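You operate a simulated robot arm through the tools that you are given. There is no shell and no other tool.

You run a simulated robot arm. Do the job below in one go: nothing can be reset, and whatever is moved stays where it is left.

JOB
Open the scale housing and wipe the dust mark off its window.
Fine: loosen the orange and green thumbscrews a quarter turn or more first; use the yellow rag and put it back; the cover stays open. What is to be rubbed or washed off counts as gone when no trace of it is left.

Only the result counts: the job must be done as asked and must still hold three seconds after the hand-in. Knocking over, shifting, dropping, spilling or breaking anything else fails it. Lids that push on must go on centred and level and be pressed home; caps that screw on are set level and turned clockwise until they are tight.

ROBOT AND FRAMES
A 7-joint arm with a two-finger parallel gripper, fixed in place. Base frame: the origin is at the foot of the arm, x ahead of it, y to its left, z up. Lengths are in mm, angles in degrees, forces in N, time in s.
Its first joint turns from -149.0 to 149.0 degrees. Payload 3.43 kg.
The TCP is the grasp point between the finger pads, 30 mm short of the fingertips. In the tool frame z runs along the fingers and y along their closing line. The gripper opens to 94 mm. The fingers are 28 mm wide and 10 mm thick; the gripper's body (50 by 96 mm) begins 55 mm behind the TCP.
Orientation is told as [roll, pitch, yaw] about the base's x, y, z axes, in that order, counted from this pose: with the fingers straight down and closing along the base's y, the tool's x points along the base's -x, its y along +y and its z along -z.

CONTROLS
- The arm moves only by the tool step_arm. Its argument "increments" is a list of rows, each a list of 3 entries, a list of its own where there are three numbers: the shift along the tool's x, y, z in units of 200 mm (1.0 is 200 mm), then the turn, a rotation vector about the tool's x, y, z in units of 60 degrees (1.0 is 60 degrees), then the finger opening in mm, from 0 to 94. In form: [[[tx, ty, tz], [rx, ry, rz], grip], ...]. A call has 1 to 20 rows; each row is the pose to reach, as a shift and turn from the pose commanded when the call began, along the tool's axes at that moment. A call with a number of a shift or a turn outside -1 to 1 is refused whole. Each row takes 0.2 s and may step no farther than 50 mm and 8.6 degrees from the row before; otherwise, or with a gripper value out of range, the whole call is refused. A pose out of reach is approached as far as the arm can. The call stops where the force on the tool passes 40 N (or 10 N more than at its start, if that is more) or the arm is blocked; 0.2 s more then pass. Each finger travels about 45 mm/s and halts on what it meets, pressing with about 44 N; the grip force reading is that of the motor and also rises with nothing between the fingers. The clock runs only during rows and for 0.2 s after the last one: add rows that repeat a pose to give the fingers time. The reply holds the time, the measured pose of the TCP, the force on the tool along the base axes, the opening and the grip force, in the units named above and with some noise, with the torque about the TCP (base axes, N m) and any sound that the robot's microphone picked up.
- Cameras (640 x 400 px; columns grow to the right, rows downward): "scene" is fixed at [399.7, -649.6, 1628.4]; the picture's right is [0.26, -0.97, 0.00], its down [-0.87, -0.23, -0.44] and it looks along [0.43, 0.11, -0.90] (base axes); focal length 257 px, centre (320, 200). "wrist" rides on the gripper at [76, 14, -102] in the tool frame; the picture's right is [-0.18, 0.98, 0.00], its down [-0.75, -0.14, -0.64] and it looks along [-0.63, -0.12, 0.77] (tool axes); focal length 243 px, centre (320, 200). There is no depth. A picture from a camera that has moved, and an enlarged one, comes with that camera's place and axes in the base frame and with its lens.
- camera(camera): a new picture of that camera. It takes no simulated time.
- inspect(camera, box): a new picture of the part [left, top, right, bottom] of that camera's present view, enlarged. It takes no simulated time.
- hand_in(): hands the job in; it is judged then, once.

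Places have to be worked out from the pictures, the camera data and where the tool is seen. Open the gripper and draw the arm clear of the work before you hand the job in, unless the task says otherwise.

The tools are called after "Call:" by a JSON object that holds its "method" and its "body". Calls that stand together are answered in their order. step_arm: Moves the arm, as the interface text tells. Its arguments: {"type":"object","properties":{"increments":{"type":"array","items":{"type":"array"}}},"required":["increments"]} The other tools are called the same way: camera (camera) takes a picture; inspect (camera, box) takes an enlarged picture of a part of a camera's view; hand_in () hands the job in.

At the start:

```text
time_s: 0.0
tool_pos: [891.5, -425.2, 1180.4]
tcp_rot: [-0.1, -0.1, 0.0]
force: [0.2, 0.1, 0.2]
moment: [0.02, -0.03, 0.02]
finger_gap: 94.0
gripper_force: 0.1
```

scene: 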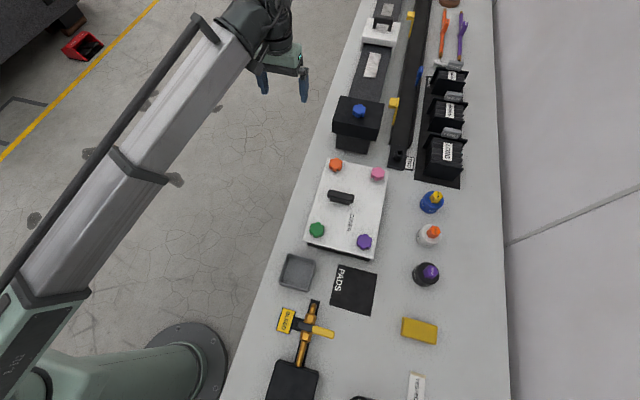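
wrist: 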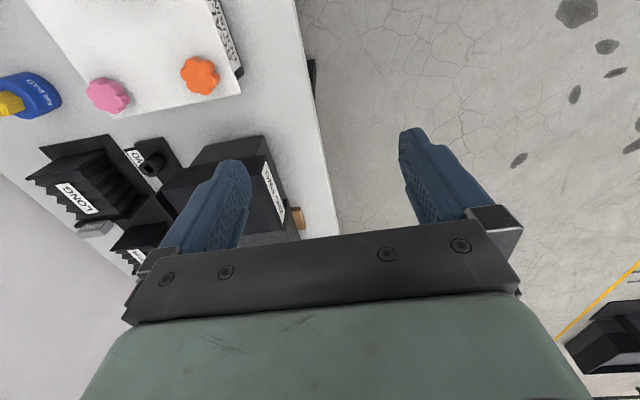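

I start by taking enlarged looks at the scene: the white housing with four thumbscrews and the yellow block/rag.

Call:
{"method": "inspect", "body": {"camera": "scene", "box": [280, 140, 420, 270]}}

Call:
{"method": "inspect", "body": {"camera": "scene", "box": [260, 250, 460, 400]}}

Call:
{"method": "inspect", "body": {"camera": "scene", "box": [320, 0, 500, 200]}}

Call:
{"method": "camera", "body": {"camera": "wrist"}}

```text
3.08 times, centred on (350, 205) of scene
camera zoom: at [399.7, -649.6, 1628.4], right [0.26, -0.97, 0.0], down [-0.87, -0.23, -0.44], along [0.43, 0.11, -0.9], focal length 791 px, centre (228, 185)
```

zoom: 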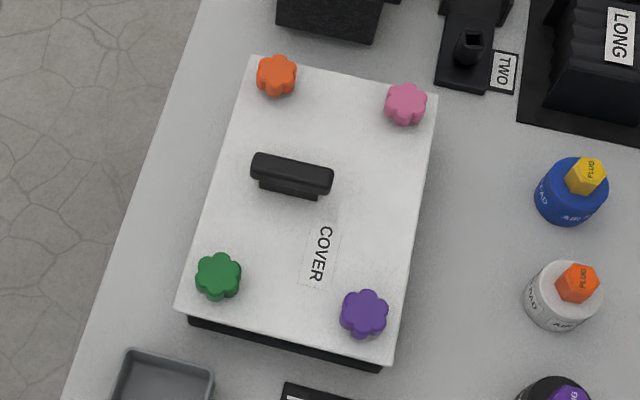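

```text
2.67 times, centred on (360, 325) of scene
camera zoom: at [399.7, -649.6, 1628.4], right [0.26, -0.97, 0.0], down [-0.87, -0.23, -0.44], along [0.43, 0.11, -0.9], focal length 685 px, centre (213, -133)
```

zoom: 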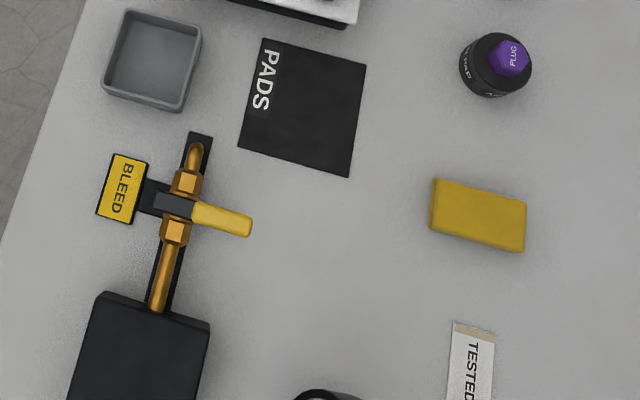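

```text
2.00 times, centred on (410, 100) of scene
camera zoom: at [399.7, -649.6, 1628.4], right [0.26, -0.97, 0.0], down [-0.87, -0.23, -0.44], along [0.43, 0.11, -0.9], focal length 514 px, centre (140, 400)
```

zoom: 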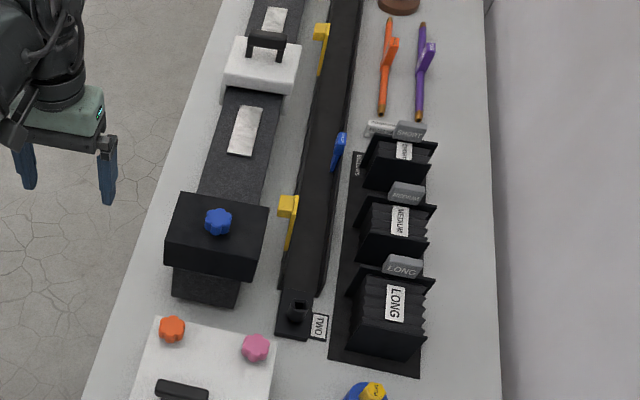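

```text
taken
camera wrist: at [815.8, -410.7, 1283.2], right [0.18, 0.98, 0.0], down [0.75, -0.14, 0.64], along [0.63, -0.12, -0.77], focal length 243 px, centre (320, 200)
```

wrist: 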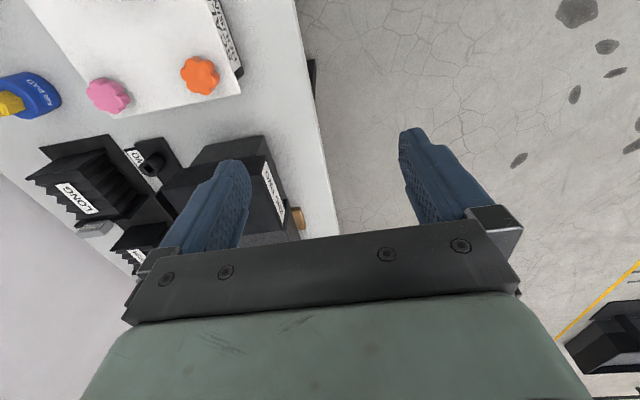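

The housing cover spans about x 603–899, y −748…−548, z≈915, with orange at (867,−581) and green at (637,−581). The rag is near (460,−907). I move the arm above the housing for a closer look.

Call:
{"method": "step_arm", "body": {"increments": [[[0.16, -0.14, 0], [0, 0, 0], 94], [[0.32, -0.28, 0], [0, 0, 0], 94], [[0.48, -0.42, 0], [0, 0, 0], 94], [[0.64, -0.56, 0], [0, 0, 0], 94], [[0.8, -0.7, 0], [0, 0, 0], 94], [[0.96, -0.84, 0], [0, 0, 0], 94], [[0.96, -0.84, 0], [0, 0, 0], 94]]}}

```text
time_s: 1.6
tool_pos: [697.9, -591.2, 1179.5]
tcp_rot: [-0.1, -0.1, 0.2]
force: [-0.1, 0.4, 0.1]
moment: [0.02, -0.02, -0.01]
finger_gap: 94.2
gripper_force: 0.1
```

The arm is above the housing now; I take a picture from the wrist.

Call:
{"method": "camera", "body": {"camera": "wrist"}}

Call:
{"method": "inspect", "body": {"camera": "wrist", "box": [160, 0, 480, 200]}}

Call:
{"method": "camera", "body": {"camera": "scene"}}

```text
taken
camera wrist: at [622.9, -578.8, 1281.4], right [0.18, 0.98, 0.0], down [0.75, -0.14, 0.64], along [0.63, -0.12, -0.77], focal length 243 px, centre (320, 200)
```

wrist: 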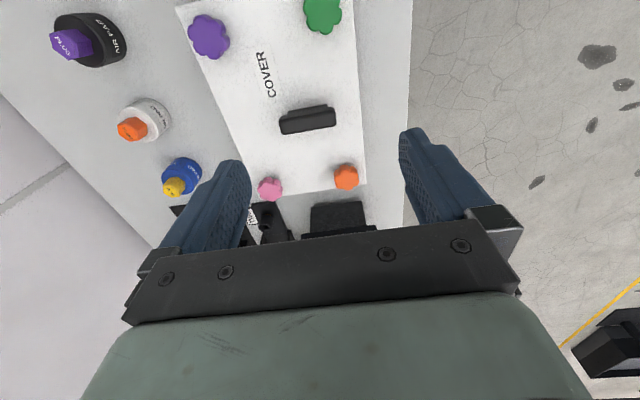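

```text
2.00 times, centred on (320, 100) of wrist
camera zoom: at [622.9, -578.8, 1281.4], right [0.18, 0.98, 0.0], down [0.75, -0.14, 0.64], along [0.63, -0.12, -0.77], focal length 485 px, centre (320, 400)
```

zoom: 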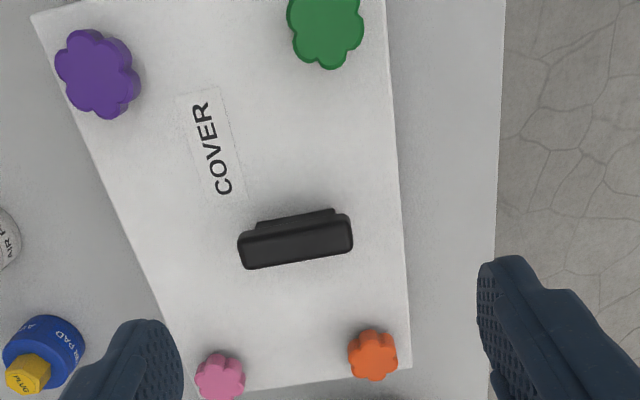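

```text
taken
```

scene: 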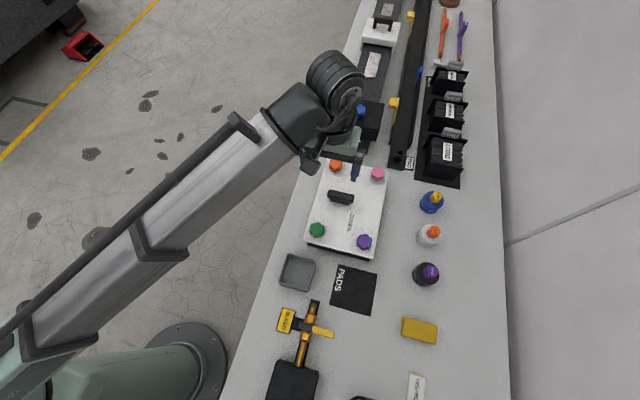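

The triangulation holds (orange at ~(866,−580,935)). I now move above the green thumbscrew and look at it from near, opening narrowed to 70 mm.

Call:
{"method": "step_arm", "body": {"increments": [[[0.1, 0.017, 0.2], [0, 0, 0], 80], [[0.2, 0.034, 0.4], [0, 0, 0], 70], [[0.305, 0.05, 0.6], [0, 0, 0], 70], [[0.305, 0.05, 0.7], [0, 0, 0], 70], [[0.305, 0.05, 0.7], [0, 0, 0], 70]]}}

Call:
{"method": "camera", "body": {"camera": "wrist"}}

Call:
{"method": "camera", "body": {"camera": "scene"}}

```text
time_s: 2.8
tool_pos: [637.1, -583.1, 1040.1]
tcp_rot: [0.0, 0.0, 0.0]
force: [-0.3, 0.8, -0.1]
moment: [-0.04, 0.0, 0.01]
finger_gap: 70.0
gripper_force: 0.0
```

```text
taken
camera wrist: at [562.0, -569.4, 1142.4], right [0.18, 0.98, 0.0], down [0.75, -0.14, 0.64], along [0.63, -0.12, -0.77], focal length 243 px, centre (320, 200)
```

wrist: 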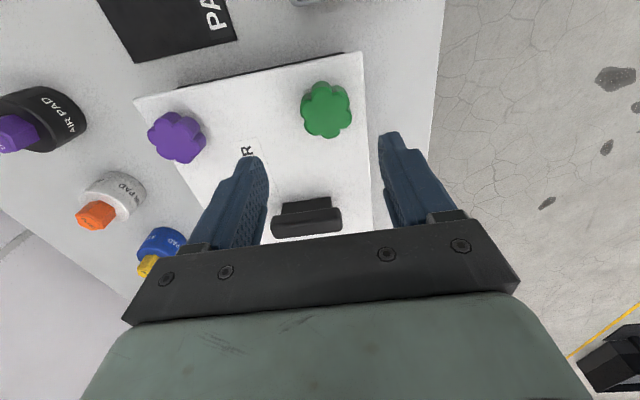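

```text
taken
```

scene: 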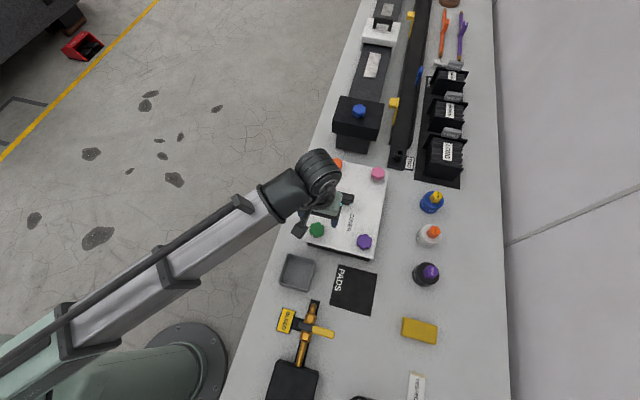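

Green knob at about (636,−579). I descend so that the fingertips reach the knob top level, then look.

Call:
{"method": "step_arm", "body": {"increments": [[[0.003, 0.01, 0.15], [0, 0, 0], 64], [[0.005, 0.02, 0.3], [0, 0, 0], 64], [[0.005, 0.02, 0.37], [0, 0, 0], 64], [[0.005, 0.02, 0.37], [0, 0, 0], 64]]}}

Call:
{"method": "camera", "body": {"camera": "wrist"}}

Call:
{"method": "inspect", "body": {"camera": "scene", "box": [280, 180, 400, 270]}}

```text
time_s: 3.8
tool_pos: [637.4, -579.6, 965.9]
tcp_rot: [-0.1, 0.0, 0.0]
force: [1.4, -0.1, 1.1]
moment: [0.0, 0.03, -0.01]
finger_gap: 63.8
gripper_force: 0.0
```

```text
taken
camera wrist: at [562.1, -565.0, 1068.6], right [0.18, 0.98, 0.0], down [0.75, -0.14, 0.64], along [0.63, -0.12, -0.77], focal length 243 px, centre (320, 200)
```

wrist: 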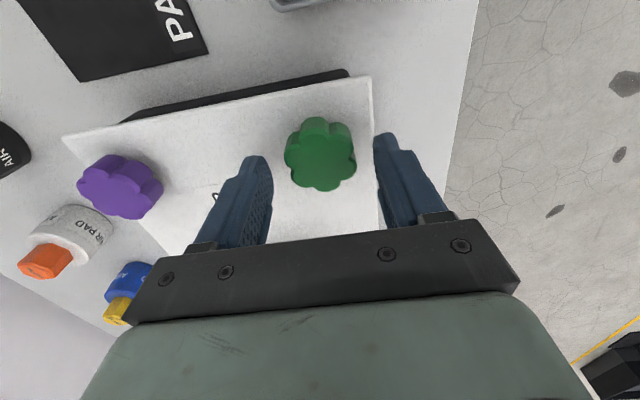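

```text
4.44 times, centred on (340, 225) of scene
camera zoom: at [399.7, -649.6, 1628.4], right [0.26, -0.97, 0.0], down [-0.87, -0.23, -0.44], along [0.43, 0.11, -0.9], focal length 1142 px, centre (231, 89)
```

zoom: 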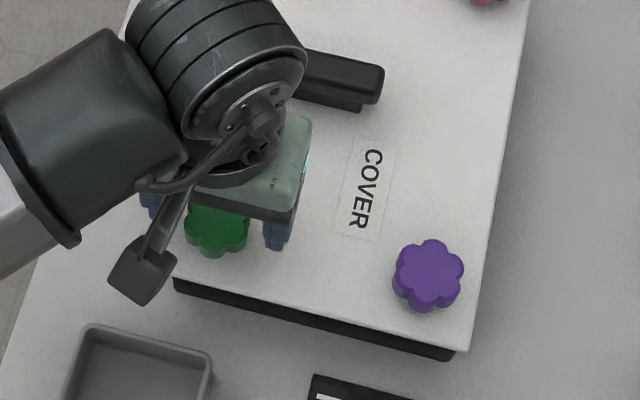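

Green top is at z≈934, (633,−579). I descend slowly around it, watching for contact with the cover.

Call:
{"method": "step_arm", "body": {"increments": [[[0.015, 0.005, 0.02], [0, 0, 0], 64], [[0.015, 0.005, 0.04], [0, 0, 0], 64], [[0.015, 0.005, 0.055], [0, 0, 0], 64], [[0.015, 0.005, 0.07], [0, 0, 0], 64], [[0.015, 0.005, 0.085], [0, 0, 0], 64], [[0.015, 0.005, 0.1], [0, 0, 0], 64], [[0.015, 0.005, 0.1], [0, 0, 0], 64]]}}

Call:
{"method": "camera", "body": {"camera": "wrist"}}

```text
time_s: 5.4
tool_pos: [635.4, -578.4, 949.4]
tcp_rot: [0.0, 0.0, 0.0]
force: [0.5, -2.0, 31.4]
moment: [0.65, 0.24, -0.03]
finger_gap: 63.5
gripper_force: 0.1
```

```text
taken
camera wrist: at [558.8, -563.6, 1051.2], right [0.18, 0.98, 0.0], down [0.75, -0.14, 0.64], along [0.63, -0.12, -0.77], focal length 243 px, centre (320, 200)
```

wrist: 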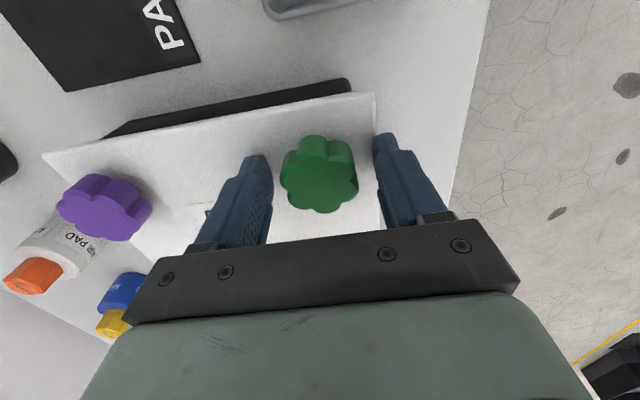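

Fingertips touch the cover at z≈919. I lift 3 mm and close on the green knob.

Call:
{"method": "step_arm", "body": {"increments": [[[0, 0, -0.03], [0, 0, 0], 64], [[0, 0, -0.03], [0, 0, 0], 40], [[0, 0, -0.03], [0, 0, 0], 20], [[0, 0, -0.03], [0, 0, 0], 20], [[0, 0, -0.03], [0, 0, 0], 20], [[0, 0, -0.03], [0, 0, 0], 20]]}}

Call:
{"method": "camera", "body": {"camera": "wrist"}}

```text
time_s: 6.8
tool_pos: [635.3, -578.5, 953.7]
tcp_rot: [0.0, 0.1, 0.0]
force: [-5.3, 0.1, -8.3]
moment: [0.54, 0.13, -0.01]
finger_gap: 43.7
gripper_force: 45.1
```

```text
taken
camera wrist: at [558.4, -564.0, 1055.2], right [0.18, 0.98, 0.0], down [0.75, -0.14, 0.64], along [0.63, -0.12, -0.77], focal length 243 px, centre (320, 200)
```

wrist: 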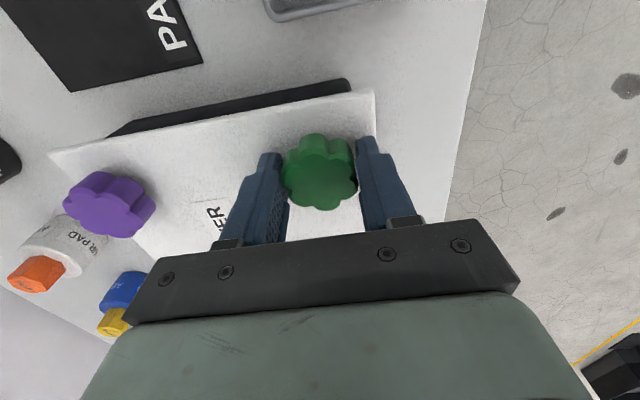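

Gripped at 43.7 mm, centred. I turn counterclockwise (about −tool z) ~56° and check the torque.

Call:
{"method": "step_arm", "body": {"increments": [[[0, 0, 0], [0, 0, -0.13], 20], [[0, 0, 0], [0, 0, -0.26], 20], [[0, 0, 0], [0, 0, -0.39], 20], [[0, 0, 0], [0, 0, -0.52], 20], [[0, 0, 0], [0, 0, -0.65], 20], [[0, 0, 0], [0, 0, -0.78], 20], [[0, 0, 0], [0, 0, -0.91], 20], [[0, 0, 0], [0, 0, -0.98], 20]]}}

Call:
{"method": "camera", "body": {"camera": "wrist"}}

Call:
{"method": "inspect", "body": {"camera": "scene", "box": [280, 180, 400, 270]}}

```text
time_s: 8.6
tool_pos: [634.4, -578.9, 953.5]
tcp_rot: [0.1, 0.1, 58.9]
force: [-7.6, -7.6, -6.8]
moment: [0.21, -0.31, -0.04]
finger_gap: 43.4
gripper_force: 44.9
```

```text
taken
camera wrist: at [583.5, -636.8, 1055.3], right [-0.75, 0.66, 0.0], down [0.51, 0.57, 0.64], along [0.43, 0.48, -0.77], focal length 243 px, centre (320, 200)
```

wrist: 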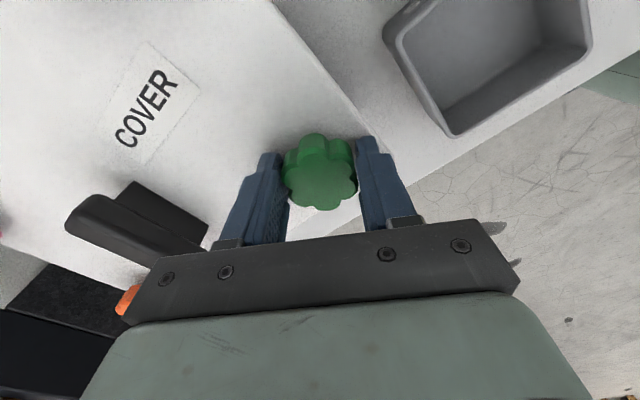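

```text
4.44 times, centred on (340, 225) of scene
camera zoom: at [399.7, -649.6, 1628.4], right [0.26, -0.97, 0.0], down [-0.87, -0.23, -0.44], along [0.43, 0.11, -0.9], focal length 1142 px, centre (231, 89)
```

zoom: 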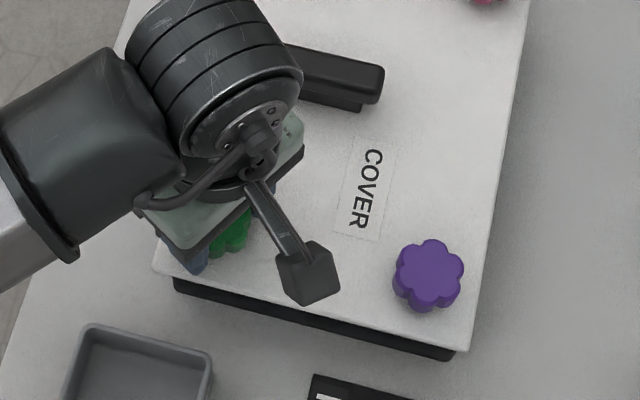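

The knob has turned with the gripper. I continue another 58°.

Call:
{"method": "step_arm", "body": {"increments": [[[0, 0, 0], [0, 0, -0.13], 20], [[0, 0, 0], [0, 0, -0.26], 20], [[0, 0, 0], [0, 0, -0.39], 20], [[0, 0, 0], [0, 0, -0.52], 20], [[0, 0, 0], [0, 0, -0.65], 20], [[0, 0, 0], [0, 0, -0.78], 20], [[0, 0, 0], [0, 0, -0.91], 20], [[0, 0, 0], [0, 0, -0.91], 20]]}}

Call:
{"method": "camera", "body": {"camera": "wrist"}}

```text
time_s: 10.4
tool_pos: [634.7, -577.9, 952.2]
tcp_rot: [0.0, 0.1, 113.5]
force: [5.9, -17.0, -2.5]
moment: [-0.84, -0.24, 0.0]
finger_gap: 43.7
gripper_force: 44.9
```

```text
taken
camera wrist: at [653.1, -654.4, 1055.1], right [-0.97, -0.22, 0.0], down [-0.17, 0.75, 0.64], along [-0.14, 0.62, -0.77], focal length 243 px, centre (320, 200)
```

wrist: 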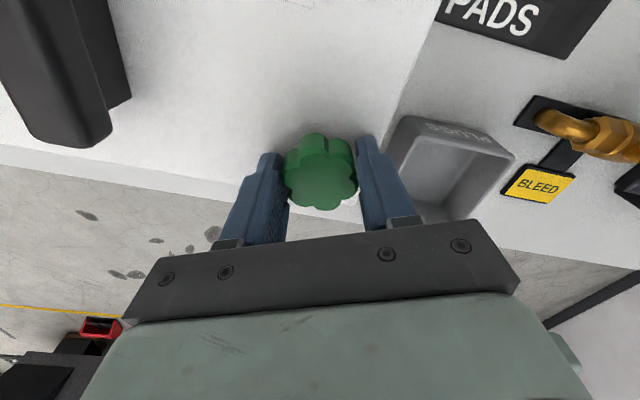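

Turned ~113° with no resistance. I open the fingers and rise straight up, then look at the knob.

Call:
{"method": "step_arm", "body": {"increments": [[[0, 0, 0], [0, 0, 0], 44], [[0, 0, 0], [0, 0, 0], 66], [[0, 0, 0], [0, 0, 0], 66], [[0, 0, -0.1], [0, 0, 0], 66], [[0, 0, -0.3], [0, 0, 0], 66], [[0, 0, -0.5], [0, 0, 0], 66], [[0, 0, -0.5], [0, 0, 0], 66]]}}

Call:
{"method": "camera", "body": {"camera": "wrist"}}

Call:
{"method": "inspect", "body": {"camera": "scene", "box": [280, 180, 400, 270]}}

```text
time_s: 12.0
tool_pos: [633.1, -577.2, 1052.7]
tcp_rot: [0.0, 0.0, 113.4]
force: [-0.9, 0.0, 0.7]
moment: [-0.01, 0.01, 0.0]
finger_gap: 66.0
gripper_force: 0.0
```

```text
taken
camera wrist: at [651.8, -653.3, 1155.8], right [-0.97, -0.22, 0.0], down [-0.17, 0.75, 0.64], along [-0.14, 0.63, -0.77], focal length 243 px, centre (320, 200)
```

wrist: 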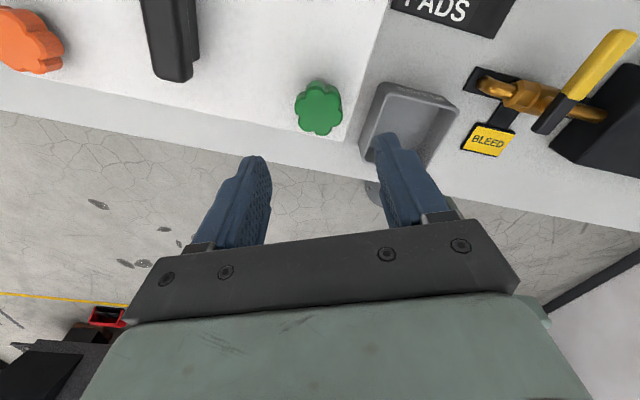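

```text
4.44 times, centred on (340, 225) of scene
camera zoom: at [399.7, -649.6, 1628.4], right [0.26, -0.97, 0.0], down [-0.87, -0.23, -0.44], along [0.43, 0.11, -0.9], focal length 1142 px, centre (231, 89)
```

zoom: 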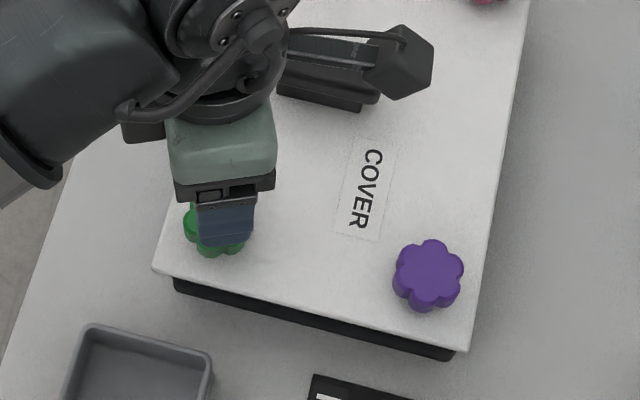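

Green is loosened. Now I turn the wrist back to yaw 0 while above the cover.

Call:
{"method": "step_arm", "body": {"increments": [[[0, 0, 0], [0, 0, 0.14], 66], [[0, 0, 0], [0, 0, 0.28], 66], [[0, 0, 0], [0, 0, 0.42], 66], [[0, 0, 0], [0, 0, 0.56], 66], [[0, 0, 0], [0, 0, 0.7], 66], [[0, 0, 0], [0, 0, 0.84], 66], [[0, 0, 0], [0, 0, 0.98], 66]]}}

Call:
{"method": "step_arm", "body": {"increments": [[[0, 0, 0], [0, 0, 0.14], 66], [[0, 0, 0], [0, 0, 0.28], 66], [[0, 0, 0], [0, 0, 0.42], 66], [[0, 0, 0], [0, 0, 0.56], 66], [[0, 0, 0], [0, 0, 0.7], 66], [[0, 0, 0], [0, 0, 0.84], 66], [[0, 0, 0], [0, 0, 0.91], 66], [[0, 0, 0], [0, 0, 0.91], 66]]}}

Call:
{"method": "camera", "body": {"camera": "wrist"}}

```text
time_s: 13.6
tool_pos: [633.7, -578.0, 1052.1]
tcp_rot: [0.1, -0.1, 54.5]
force: [0.3, 0.1, -1.2]
moment: [-0.04, 0.01, 0.0]
finger_gap: 65.8
gripper_force: 0.0
```

```text
time_s: 15.4
tool_pos: [633.4, -577.3, 1053.1]
tcp_rot: [0.0, 0.0, -0.1]
force: [0.1, -0.4, -0.3]
moment: [-0.01, -0.02, -0.02]
finger_gap: 66.0
gripper_force: 0.0
```

```text
taken
camera wrist: at [558.8, -563.9, 1155.4], right [0.19, 0.98, 0.0], down [0.75, -0.14, 0.64], along [0.63, -0.12, -0.77], focal length 243 px, centre (320, 200)
```

wrist: 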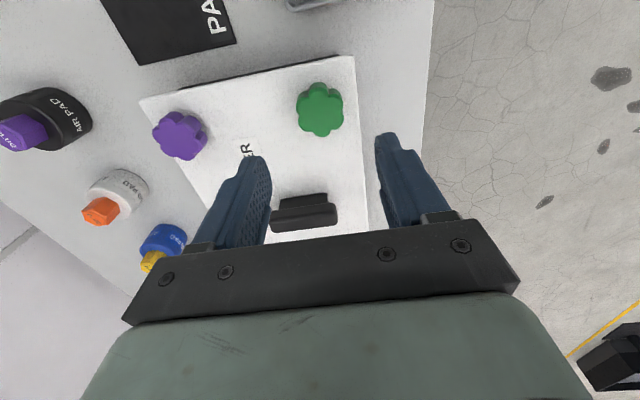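

Now I travel at constant height toward the orange thumbscrew at about (866,−580).

Call:
{"method": "step_arm", "body": {"increments": [[[-0.2, 0, 0], [0, 0, 0], 66], [[-0.4, 0, 0], [0, 0, 0], 66], [[-0.6, 0, 0], [0, 0, 0], 66], [[-0.8, -0.005, 0], [0, 0, 0], 66], [[-1.0, -0.01, 0], [0, 0, 0], 66], [[-1.0, -0.01, 0], [0, 0, 0], 66]]}}

Call:
{"method": "step_arm", "body": {"increments": [[[-0.08, 0, 0], [0, 0, 0], 66], [[-0.16, 0, 0], [0, 0, 0], 66], [[-0.16, 0, 0], [0, 0, 0], 66]]}}

Call:
{"method": "camera", "body": {"camera": "wrist"}}

Call:
{"method": "inspect", "body": {"camera": "scene", "box": [280, 140, 420, 270]}}

```text
time_s: 16.8
tool_pos: [834.8, -581.6, 1051.2]
tcp_rot: [0.0, 0.0, -0.1]
force: [0.6, 0.1, 0.3]
moment: [0.0, 0.02, 0.01]
finger_gap: 66.0
gripper_force: 0.0
```

```text
time_s: 17.6
tool_pos: [867.2, -579.8, 1052.2]
tcp_rot: [0.0, 0.0, 0.0]
force: [-0.5, 0.5, 1.2]
moment: [0.01, 0.01, -0.01]
finger_gap: 65.8
gripper_force: 0.0
```

```text
taken
camera wrist: at [790.9, -565.6, 1154.6], right [0.18, 0.98, 0.0], down [0.75, -0.14, 0.64], along [0.63, -0.12, -0.77], focal length 243 px, centre (320, 200)
```

wrist: 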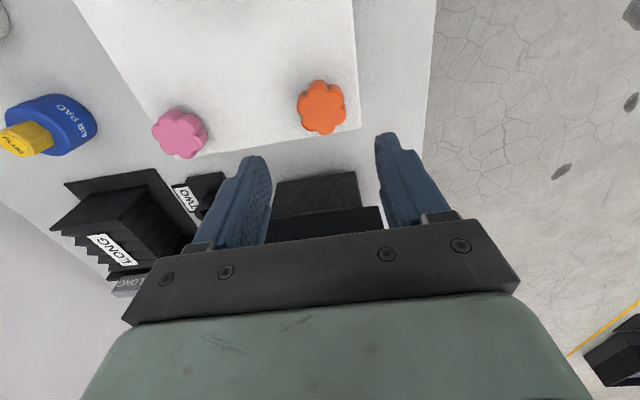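

```text
3.08 times, centred on (350, 205) of scene
camera zoom: at [399.7, -649.6, 1628.4], right [0.26, -0.97, 0.0], down [-0.87, -0.23, -0.44], along [0.43, 0.11, -0.9], focal length 791 px, centre (228, 185)
```

zoom: 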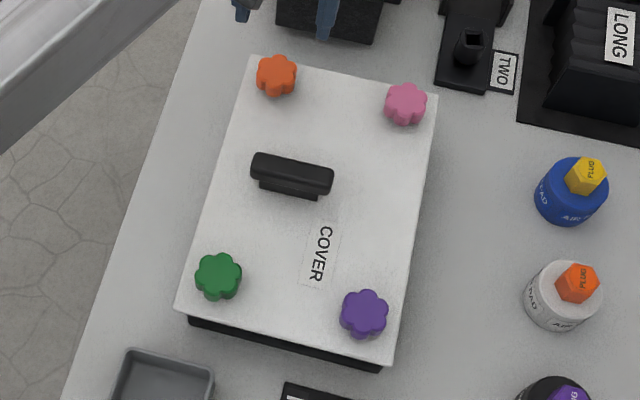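

Orange knob sits at about (865,−579). I descend to the same gripping height (z≈953) and close.

Call:
{"method": "step_arm", "body": {"increments": [[[0.01, 0.003, 0.2], [0, 0, 0], 66], [[0.01, 0.003, 0.38], [0, 0, 0], 66], [[0.01, 0.003, 0.44], [0, 0, 0], 66], [[0.01, 0.003, 0.47], [0, 0, 0], 66], [[0.01, 0.003, 0.495], [0, 0, 0], 66], [[0.01, 0.003, 0.495], [0, 0, 0], 66]]}}

Call:
{"method": "camera", "body": {"camera": "wrist"}}

```text
time_s: 19.0
tool_pos: [865.4, -579.7, 953.5]
tcp_rot: [0.0, 0.0, 0.0]
force: [0.7, -0.1, 0.0]
moment: [0.01, -0.01, 0.0]
finger_gap: 65.9
gripper_force: 0.0
```

```text
taken
camera wrist: at [789.1, -565.2, 1056.0], right [0.18, 0.98, 0.0], down [0.75, -0.14, 0.64], along [0.63, -0.12, -0.77], focal length 243 px, centre (320, 200)
```

wrist: 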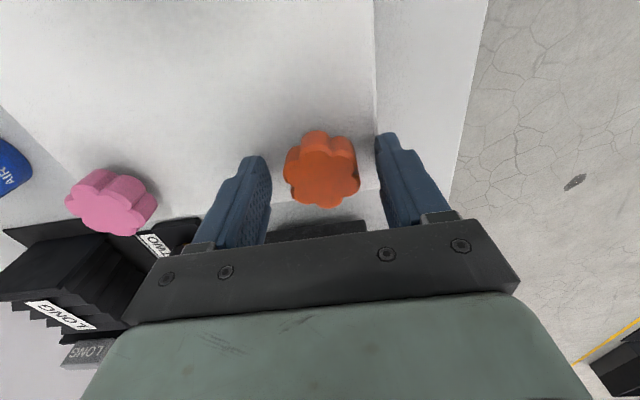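

Well placed around the knob. I close and turn counterclockwise ~58°.

Call:
{"method": "step_arm", "body": {"increments": [[[0, 0, 0], [0, 0, 0], 45], [[0, 0, 0], [0, 0, 0], 20], [[0, 0, 0], [0, 0, 0], 20], [[0, 0, 0], [0, 0, 0], 20], [[0, 0, 0], [0, 0, -0.13], 20], [[0, 0, 0], [0, 0, -0.26], 20], [[0, 0, 0], [0, 0, -0.39], 20], [[0, 0, 0], [0, 0, -0.52], 20], [[0, 0, 0], [0, 0, -0.65], 20], [[0, 0, 0], [0, 0, -0.78], 20], [[0, 0, 0], [0, 0, -0.91], 20], [[0, 0, 0], [0, 0, -0.98], 20]]}}

Call:
{"method": "camera", "body": {"camera": "wrist"}}

```text
time_s: 21.6
tool_pos: [864.8, -576.9, 953.8]
tcp_rot: [0.0, 0.0, 58.9]
force: [-1.1, 20.4, -4.5]
moment: [0.93, -0.28, 0.0]
finger_gap: 43.7
gripper_force: 45.1
```

```text
taken
camera wrist: at [813.9, -636.5, 1056.3], right [-0.75, 0.66, 0.0], down [0.51, 0.57, 0.64], along [0.43, 0.48, -0.77], focal length 243 px, centre (320, 200)
```

wrist: 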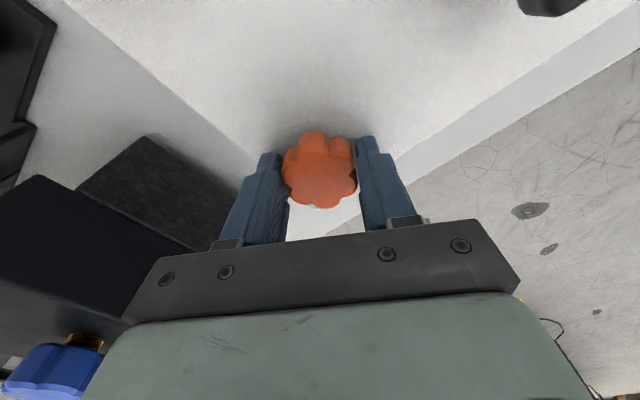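

Turned with the knob; a slight sideways strain of 20 N from centring. I correct by 2 mm in y and continue.

Call:
{"method": "step_arm", "body": {"increments": [[[-0.009, 0.005, 0], [0, 0, -0.1], 20], [[-0.009, 0.005, 0], [0, 0, -0.23], 20], [[-0.009, 0.005, 0], [0, 0, -0.36], 20], [[-0.009, 0.005, 0], [0, 0, -0.49], 20], [[-0.009, 0.005, 0], [0, 0, -0.62], 20], [[-0.009, 0.005, 0], [0, 0, -0.75], 20], [[-0.009, 0.005, 0], [0, 0, -0.88], 20], [[-0.009, 0.005, 0], [0, 0, -0.94], 20]]}}

Call:
{"method": "camera", "body": {"camera": "wrist"}}

```text
time_s: 23.4
tool_pos: [864.4, -578.3, 953.2]
tcp_rot: [0.0, 0.1, 115.3]
force: [4.1, -7.4, -3.9]
moment: [-0.3, -0.43, -0.02]
finger_gap: 43.6
gripper_force: 45.5
```

```text
taken
camera wrist: at [885.2, -653.2, 1056.3], right [-0.97, -0.25, 0.0], down [-0.19, 0.74, 0.64], along [-0.16, 0.62, -0.77], focal length 243 px, centre (320, 200)
```

wrist: 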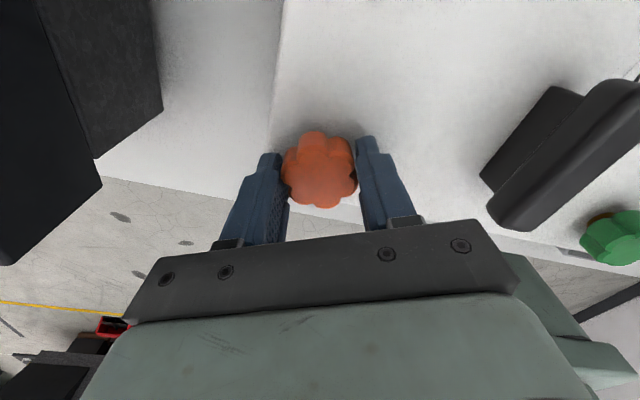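

Orange turned 115°. I release and rise.

Call:
{"method": "step_arm", "body": {"increments": [[[0, 0, 0], [0, 0, 0], 44], [[0, 0, 0], [0, 0, 0], 66], [[0, 0, 0], [0, 0, 0], 66], [[0, 0, -0.1], [0, 0, 0], 66], [[0, 0, -0.3], [0, 0, 0], 66], [[0, 0, -0.5], [0, 0, 0], 66], [[0, 0, -0.7], [0, 0, 0.1], 66], [[0, 0, -0.9], [0, 0, 0.24], 66], [[0, 0, -1.0], [0, 0, 0.38], 66], [[0, 0, -1.0], [0, 0, 0.42], 66]]}}

Call:
{"method": "camera", "body": {"camera": "wrist"}}

Call:
{"method": "inspect", "body": {"camera": "scene", "box": [280, 140, 420, 270]}}

```text
time_s: 25.6
tool_pos: [864.2, -576.7, 1153.7]
tcp_rot: [0.0, 0.0, 89.9]
force: [0.0, -0.6, 0.0]
moment: [-0.01, -0.01, 0.0]
finger_gap: 66.0
gripper_force: 0.1
```

```text
taken
camera wrist: at [850.5, -653.4, 1256.9], right [-0.98, 0.19, 0.0], down [0.14, 0.75, 0.64], along [0.12, 0.63, -0.77], focal length 243 px, centre (320, 200)
```

wrist: 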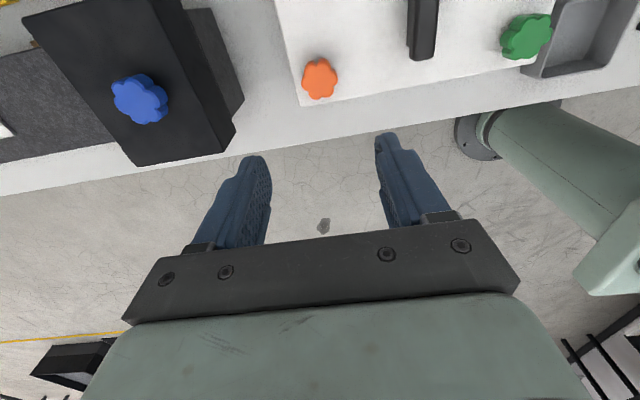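

```text
3.08 times, centred on (350, 205) of scene
camera zoom: at [399.7, -649.6, 1628.4], right [0.26, -0.97, 0.0], down [-0.87, -0.23, -0.44], along [0.43, 0.11, -0.9], focal length 791 px, centre (228, 185)
```

zoom: 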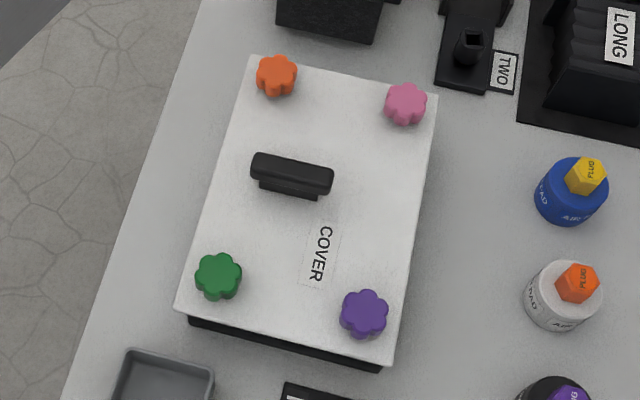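

Both are loosened. Now I want to see the housing's front (+y) face, so I swing out in front and turn the wrist camera to look toward −y.

Call:
{"method": "step_arm", "body": {"increments": [[[-0.12, 0.08, 0], [0, 0, 0.14], 66], [[-0.25, 0.16, 0], [0, 0, 0.28], 66], [[-0.38, 0.24, 0], [0, 0, 0.42], 66], [[-0.5, 0.32, 0], [0, 0, 0.56], 66], [[-0.63, 0.4, 0], [0, 0, 0.7], 66], [[-0.76, 0.48, 0], [0, 0, 0.84], 66], [[-0.88, 0.57, 0], [0, 0, 0.98], 66]]}}

Call:
{"method": "step_arm", "body": {"increments": [[[0, 0, 0], [0, 0, 0.14], 66], [[0, 0, 0], [0, 0, 0.28], 66], [[0, 0, 0], [0, 0, 0.42], 66], [[0, 0, 0], [0, 0, 0.56], 66], [[0, 0, 0], [0, 0, 0.7], 66], [[0, 0, 0], [0, 0, 0.84], 66], [[0, 0, 0], [0, 0, 0.98], 66]]}}

Call:
{"method": "step_arm", "body": {"increments": [[[0, 0, 0.07], [0, 0, 0.14], 66], [[0, 0, 0.14], [0, 0, 0.28], 66], [[0, 0, 0.21], [0, 0, 0.42], 66], [[0, 0, 0.28], [0, 0, 0.56], 66], [[0, 0, 0.35], [0, 0, 0.7], 66], [[0, 0, 0.42], [0, 0, 0.84], 66], [[0, 0, 0.49], [0, 0, 0.98], 66], [[0, 0, 0.49], [0, 0, 1.0], 66]]}}

Call:
{"method": "camera", "body": {"camera": "wrist"}}

```text
time_s: 27.2
tool_pos: [749.9, -401.3, 1153.5]
tcp_rot: [0.1, 0.0, 31.1]
force: [0.0, -0.2, -0.3]
moment: [0.01, 0.0, 0.01]
finger_gap: 65.6
gripper_force: 0.1
```

```text
time_s: 28.8
tool_pos: [750.9, -400.6, 1153.1]
tcp_rot: [0.0, 0.1, -27.8]
force: [0.3, 0.0, 0.0]
moment: [0.0, 0.0, -0.01]
finger_gap: 66.1
gripper_force: 0.0
```

```text
time_s: 30.6
tool_pos: [750.6, -401.5, 1056.0]
tcp_rot: [0.1, 0.0, -87.6]
force: [-0.2, -0.1, -0.4]
moment: [-0.03, -0.01, -0.01]
finger_gap: 66.0
gripper_force: 0.0
```

```text
taken
camera wrist: at [762.7, -324.8, 1158.4], right [0.99, -0.14, 0.0], down [-0.11, -0.76, 0.64], along [-0.09, -0.64, -0.77], focal length 243 px, centre (320, 200)
```

wrist: 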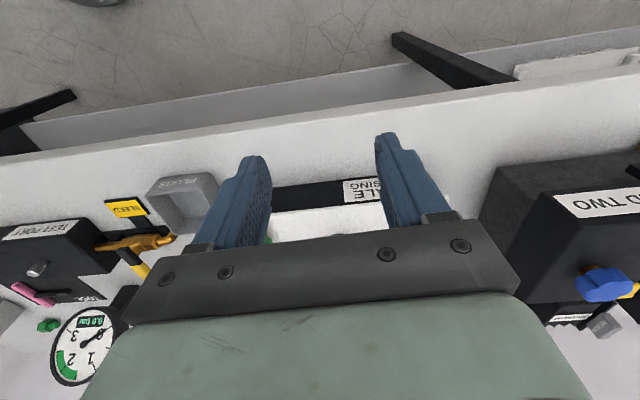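

The front only carries a "SCALE HOUSING" label, so the window must be under the cover. I return the wrist to yaw 90 to look at the handle and the rear edge for the hinge.

Call:
{"method": "step_arm", "body": {"increments": [[[0, 0, -0.1], [0, 0, -0.14], 66], [[0, 0, -0.2], [0, 0, -0.28], 66], [[0, 0, -0.3], [0, 0, -0.42], 66], [[0, 0, -0.4], [0, 0, -0.56], 66], [[0, 0, -0.5], [0, 0, -0.7], 66], [[0, 0, -0.5], [0, 0, -0.84], 66], [[0, 0, -0.5], [0, 0, -0.98], 66]]}}

Call:
{"method": "step_arm", "body": {"increments": [[[0, 0, 0], [0, 0, -0.14], 66], [[0, 0, 0], [0, 0, -0.28], 66], [[0, 0, 0], [0, 0, -0.42], 66], [[0, 0, 0], [0, 0, -0.56], 66], [[0, 0, 0], [0, 0, -0.7], 66], [[0, 0, 0], [0, 0, -0.84], 66], [[0, 0, 0], [0, 0, -0.98], 66]]}}

Call:
{"method": "step_arm", "body": {"increments": [[[0, 0, 0], [0, 0, -0.14], 66], [[0, 0, 0], [0, 0, -0.28], 66], [[0, 0, 0], [0, 0, -0.42], 66], [[0, 0, 0], [0, 0, -0.56], 66], [[0, 0, 0], [0, 0, -0.7], 66], [[0, 0, 0], [0, 0, -0.84], 66], [[0, 0, 0], [0, 0, -0.98], 66], [[0, 0, 0], [0, 0, -1.0], 66]]}}

```text
time_s: 32.2
tool_pos: [750.7, -401.0, 1156.1]
tcp_rot: [0.0, 0.0, -28.7]
force: [0.0, -0.3, -0.2]
moment: [-0.03, -0.04, -0.02]
finger_gap: 66.0
gripper_force: 0.1
```

```text
time_s: 33.8
tool_pos: [750.5, -401.2, 1155.8]
tcp_rot: [0.0, 0.0, 30.2]
force: [-0.5, -0.4, -0.2]
moment: [0.01, 0.05, 0.04]
finger_gap: 66.1
gripper_force: 0.0
```

```text
time_s: 35.6
tool_pos: [749.9, -402.7, 1156.5]
tcp_rot: [0.0, 0.0, 90.1]
force: [0.1, -0.7, 0.0]
moment: [-0.01, 0.01, -0.01]
finger_gap: 66.1
gripper_force: 0.0
```

Now I move out over the housing to y≈−780 at safe height to look at the rear edge.

Call:
{"method": "step_arm", "body": {"increments": [[[0.2, 0, 0], [0, 0, 0], 66], [[0.4, 0, 0], [0, 0, 0], 66], [[0.6, 0, 0], [0, 0, 0], 66], [[0.8, 0, 0], [0, 0, 0], 66], [[1.0, 0, 0], [0, 0, 0], 66]]}}

Call:
{"method": "step_arm", "body": {"increments": [[[0.2, 0, 0], [0, 0, 0], 66], [[0.4, 0, 0], [0, 0, 0], 66], [[0.6, 0, 0], [0, 0, 0], 66], [[0.8, 0, 0], [0, 0, 0], 66], [[0.95, 0, 0], [0, 0, 0], 66], [[0.95, 0, 0], [0, 0, 0], 66]]}}

Call:
{"method": "camera", "body": {"camera": "wrist"}}

```text
time_s: 36.8
tool_pos: [750.4, -602.1, 1154.9]
tcp_rot: [0.0, -0.1, 90.1]
force: [-0.2, -0.9, 0.1]
moment: [-0.02, -0.03, 0.01]
finger_gap: 66.0
gripper_force: 0.0
```

```text
time_s: 38.2
tool_pos: [750.2, -792.3, 1156.7]
tcp_rot: [0.0, 0.0, 90.0]
force: [0.2, 0.7, 0.3]
moment: [-0.02, -0.01, 0.01]
finger_gap: 65.8
gripper_force: 0.0
```

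```text
taken
camera wrist: at [736.7, -868.4, 1258.7], right [-0.98, 0.18, 0.0], down [0.14, 0.75, 0.64], along [0.12, 0.63, -0.77], focal length 243 px, centre (320, 200)
```

wrist: 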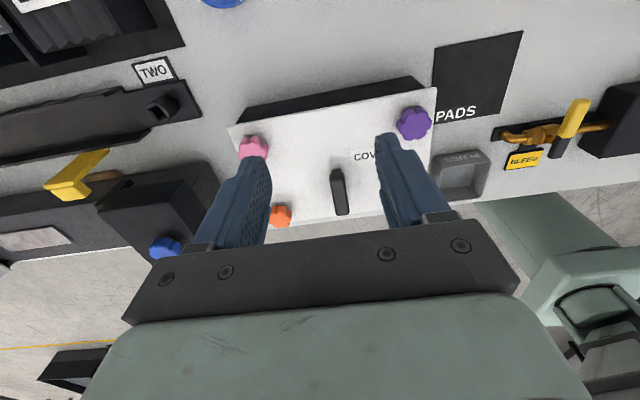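

Call:
{"method": "inspect", "body": {"camera": "wrist", "box": [200, 60, 460, 240]}}

```text
2.22 times, centred on (330, 150) of wrist
camera zoom: at [736.7, -868.4, 1258.7], right [-0.98, 0.18, 0.0], down [0.14, 0.75, 0.64], along [0.12, 0.63, -0.77], focal length 539 px, centre (298, 311)
```

zoom: 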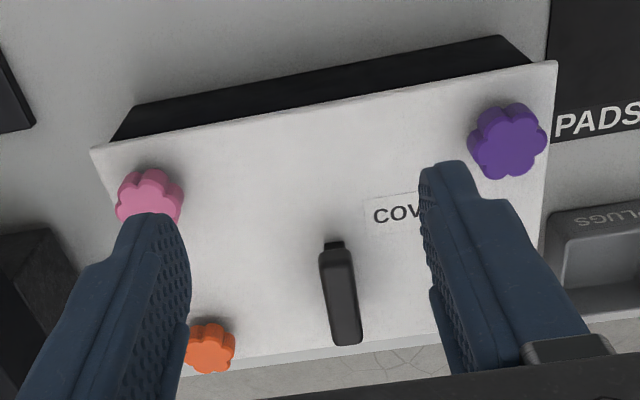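

No external hinge is visible; the handle bar runs along y from −664 to −580 at x≈751, top z≈955. I move above it with fingers closing along x.

Call:
{"method": "step_arm", "body": {"increments": [[[-0.2, 0, 0.0], [0, 0, 0], 66], [[-0.4, 0, 0.1], [0, 0, 0], 60], [[-0.6, 0, 0.2], [0, 0, 0], 60], [[-0.75, 0, 0.35], [0, 0, 0], 60], [[-0.85, 0, 0.5], [0, 0, 0], 60], [[-0.85, 0, 0.6], [0, 0, 0], 60], [[-0.85, 0, 0.6], [0, 0, 0], 60]]}}

Call:
{"method": "camera", "body": {"camera": "wrist"}}

Call:
{"method": "inspect", "body": {"camera": "scene", "box": [290, 150, 400, 240]}}

```text
time_s: 39.8
tool_pos: [750.4, -622.5, 1035.8]
tcp_rot: [0.1, 0.0, 90.0]
force: [0.5, 0.1, 0.4]
moment: [-0.02, 0.01, -0.03]
finger_gap: 59.9
gripper_force: 0.1
```

```text
taken
camera wrist: at [736.8, -697.8, 1138.1], right [-0.98, 0.18, 0.0], down [0.14, 0.75, 0.64], along [0.12, 0.63, -0.77], focal length 243 px, centre (320, 200)
```

wrist: 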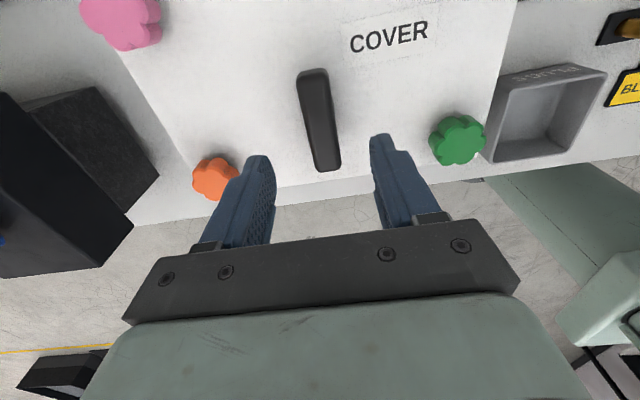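

```text
4.44 times, centred on (345, 195) of scene
camera zoom: at [399.7, -649.6, 1628.4], right [0.26, -0.97, 0.0], down [-0.87, -0.23, -0.44], along [0.43, 0.11, -0.9], focal length 1142 px, centre (209, 222)
```

zoom: 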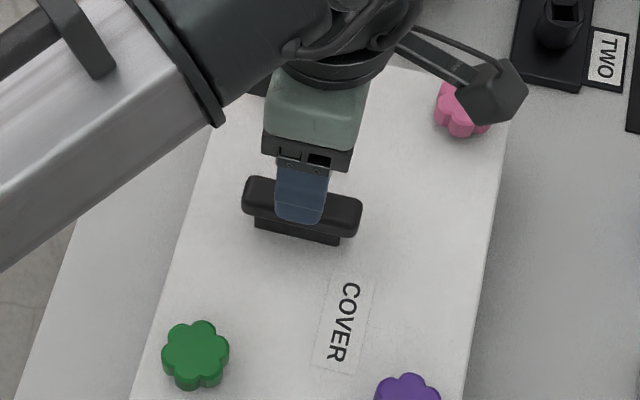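

The bar is centred under the TCP. I descend to z≈960 so the fingertips sit just below the bar, and check.

Call:
{"method": "step_arm", "body": {"increments": [[[0.01, 0, 0.15], [0, 0, 0], 60], [[0.01, 0, 0.28], [0, 0, 0], 60], [[0.01, 0, 0.34], [0, 0, 0], 60], [[0.01, 0, 0.38], [0, 0, 0], 60], [[0.01, 0, 0.38], [0, 0, 0], 60]]}}

Call:
{"method": "camera", "body": {"camera": "wrist"}}

Call:
{"method": "inspect", "body": {"camera": "scene", "box": [290, 150, 400, 240]}}

```text
time_s: 41.0
tool_pos: [750.3, -622.9, 959.7]
tcp_rot: [0.1, -0.1, 90.1]
force: [-0.7, -0.4, 0.7]
moment: [0.03, 0.01, 0.03]
finger_gap: 60.0
gripper_force: 0.0
```

```text
taken
camera wrist: at [736.6, -699.8, 1062.4], right [-0.98, 0.18, 0.0], down [0.14, 0.75, 0.64], along [0.12, 0.63, -0.77], focal length 243 px, centre (320, 200)
```

wrist: 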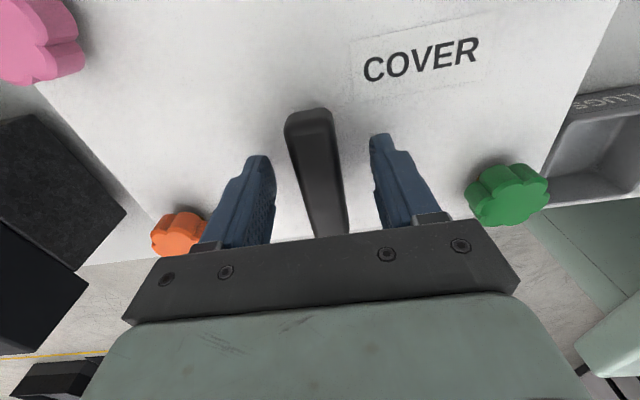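

```text
4.44 times, centred on (345, 195) of scene
camera zoom: at [399.7, -649.6, 1628.4], right [0.26, -0.97, 0.0], down [-0.87, -0.23, -0.44], along [0.43, 0.11, -0.9], focal length 1142 px, centre (209, 222)
```

zoom: 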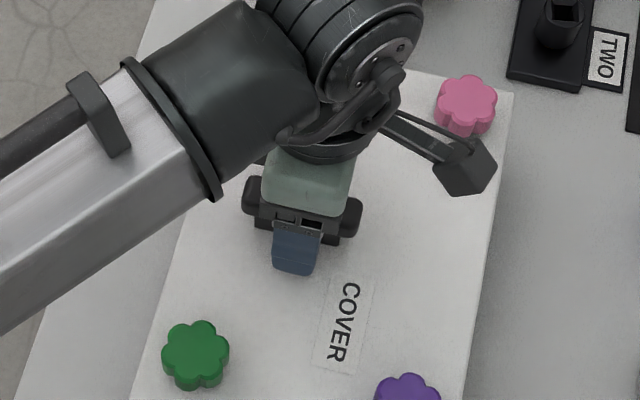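

I close on the bar and check the gap.

Call:
{"method": "step_arm", "body": {"increments": [[[0, 0, 0], [0, 0, 0], 45], [[0, 0, 0], [0, 0, 0], 28], [[0, 0, 0], [0, 0, 0], 10], [[0, 0, 0], [0, 0, 0], 10], [[0, 0, 0], [0, 0, 0], 10]]}}

Call:
{"method": "camera", "body": {"camera": "wrist"}}

Call:
{"method": "inspect", "body": {"camera": "wrist", "box": [220, 80, 420, 240]}}

Call:
{"method": "inspect", "body": {"camera": "scene", "box": [320, 180, 380, 220]}}

```text
time_s: 42.2
tool_pos: [749.2, -622.9, 961.0]
tcp_rot: [0.0, 0.0, 89.9]
force: [-3.6, -0.7, -1.2]
moment: [0.03, 0.02, -0.04]
finger_gap: 28.6
gripper_force: 45.5
```

```text
taken
camera wrist: at [736.3, -699.9, 1062.5], right [-0.98, 0.18, 0.0], down [0.14, 0.75, 0.64], along [0.12, 0.63, -0.77], focal length 243 px, centre (320, 200)
```

wrist: 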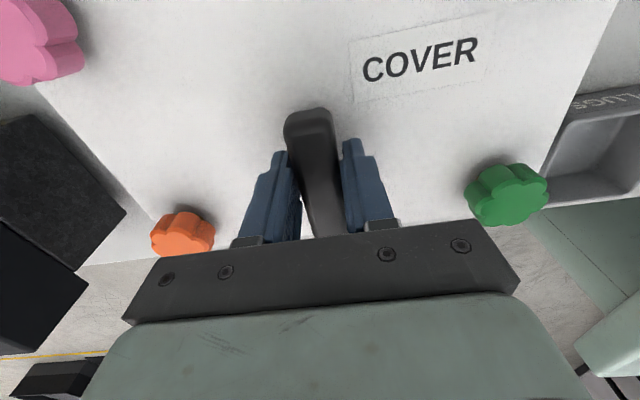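

```text
2.50 times, centred on (320, 160) of wrist
camera zoom: at [736.3, -699.9, 1062.5], right [-0.98, 0.18, 0.0], down [0.14, 0.75, 0.64], along [0.12, 0.63, -0.77], focal length 606 px, centre (320, 300)
```

zoom: 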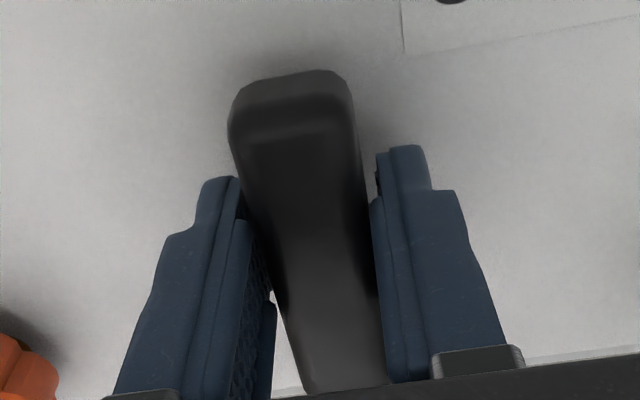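

```text
10.00 times, centred on (350, 200) of scene
camera zoom: at [399.7, -649.6, 1628.4], right [0.26, -0.97, 0.0], down [-0.87, -0.23, -0.44], along [0.43, 0.11, -0.9], focal length 2570 px, centre (20, 200)
```

zoom: 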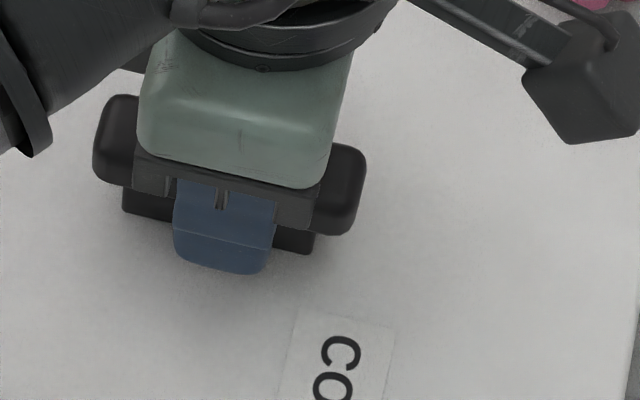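

Bar gripped (28.6 mm). I try a gentle 8 mm lift and watch the force.

Call:
{"method": "step_arm", "body": {"increments": [[[0, 0, -0.01], [0, 0, 0], 10], [[0, 0, -0.02], [0, 0, 0], 10], [[0, 0, -0.03], [0, 0, 0], 10], [[0, 0, -0.04], [0, 0, 0], 10], [[0, 0, -0.04], [0, 0, 0], 10]]}}

Call:
{"method": "inspect", "body": {"camera": "scene", "box": [280, 140, 420, 270]}}

Call:
{"method": "camera", "body": {"camera": "wrist"}}

```text
time_s: 43.4
tool_pos: [749.2, -625.3, 966.8]
tcp_rot: [0.1, 0.1, 89.9]
force: [-11.1, -16.3, -19.7]
moment: [0.83, 0.03, 0.17]
finger_gap: 28.2
gripper_force: 44.8
```

```text
3.08 times, centred on (350, 205) of scene
camera zoom: at [399.7, -649.6, 1628.4], right [0.26, -0.97, 0.0], down [-0.87, -0.23, -0.44], along [0.43, 0.11, -0.9], focal length 791 px, centre (228, 185)
```

zoom: 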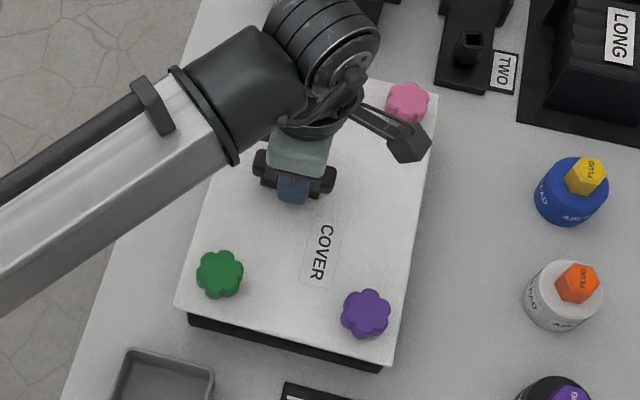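

```text
taken
camera wrist: at [736.3, -701.6, 1069.7], right [-0.98, 0.18, 0.0], down [0.14, 0.75, 0.64], along [0.12, 0.63, -0.77], focal length 243 px, centre (320, 200)
```

wrist: 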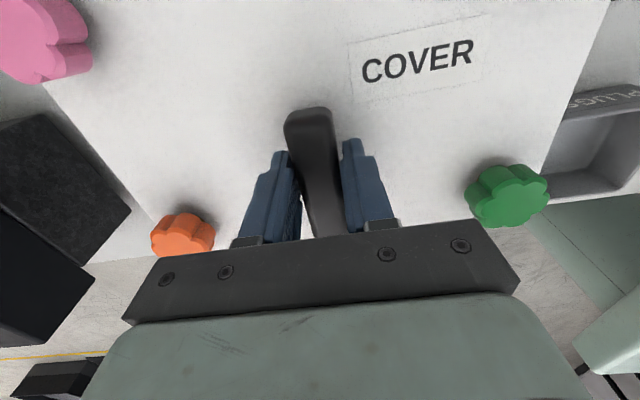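

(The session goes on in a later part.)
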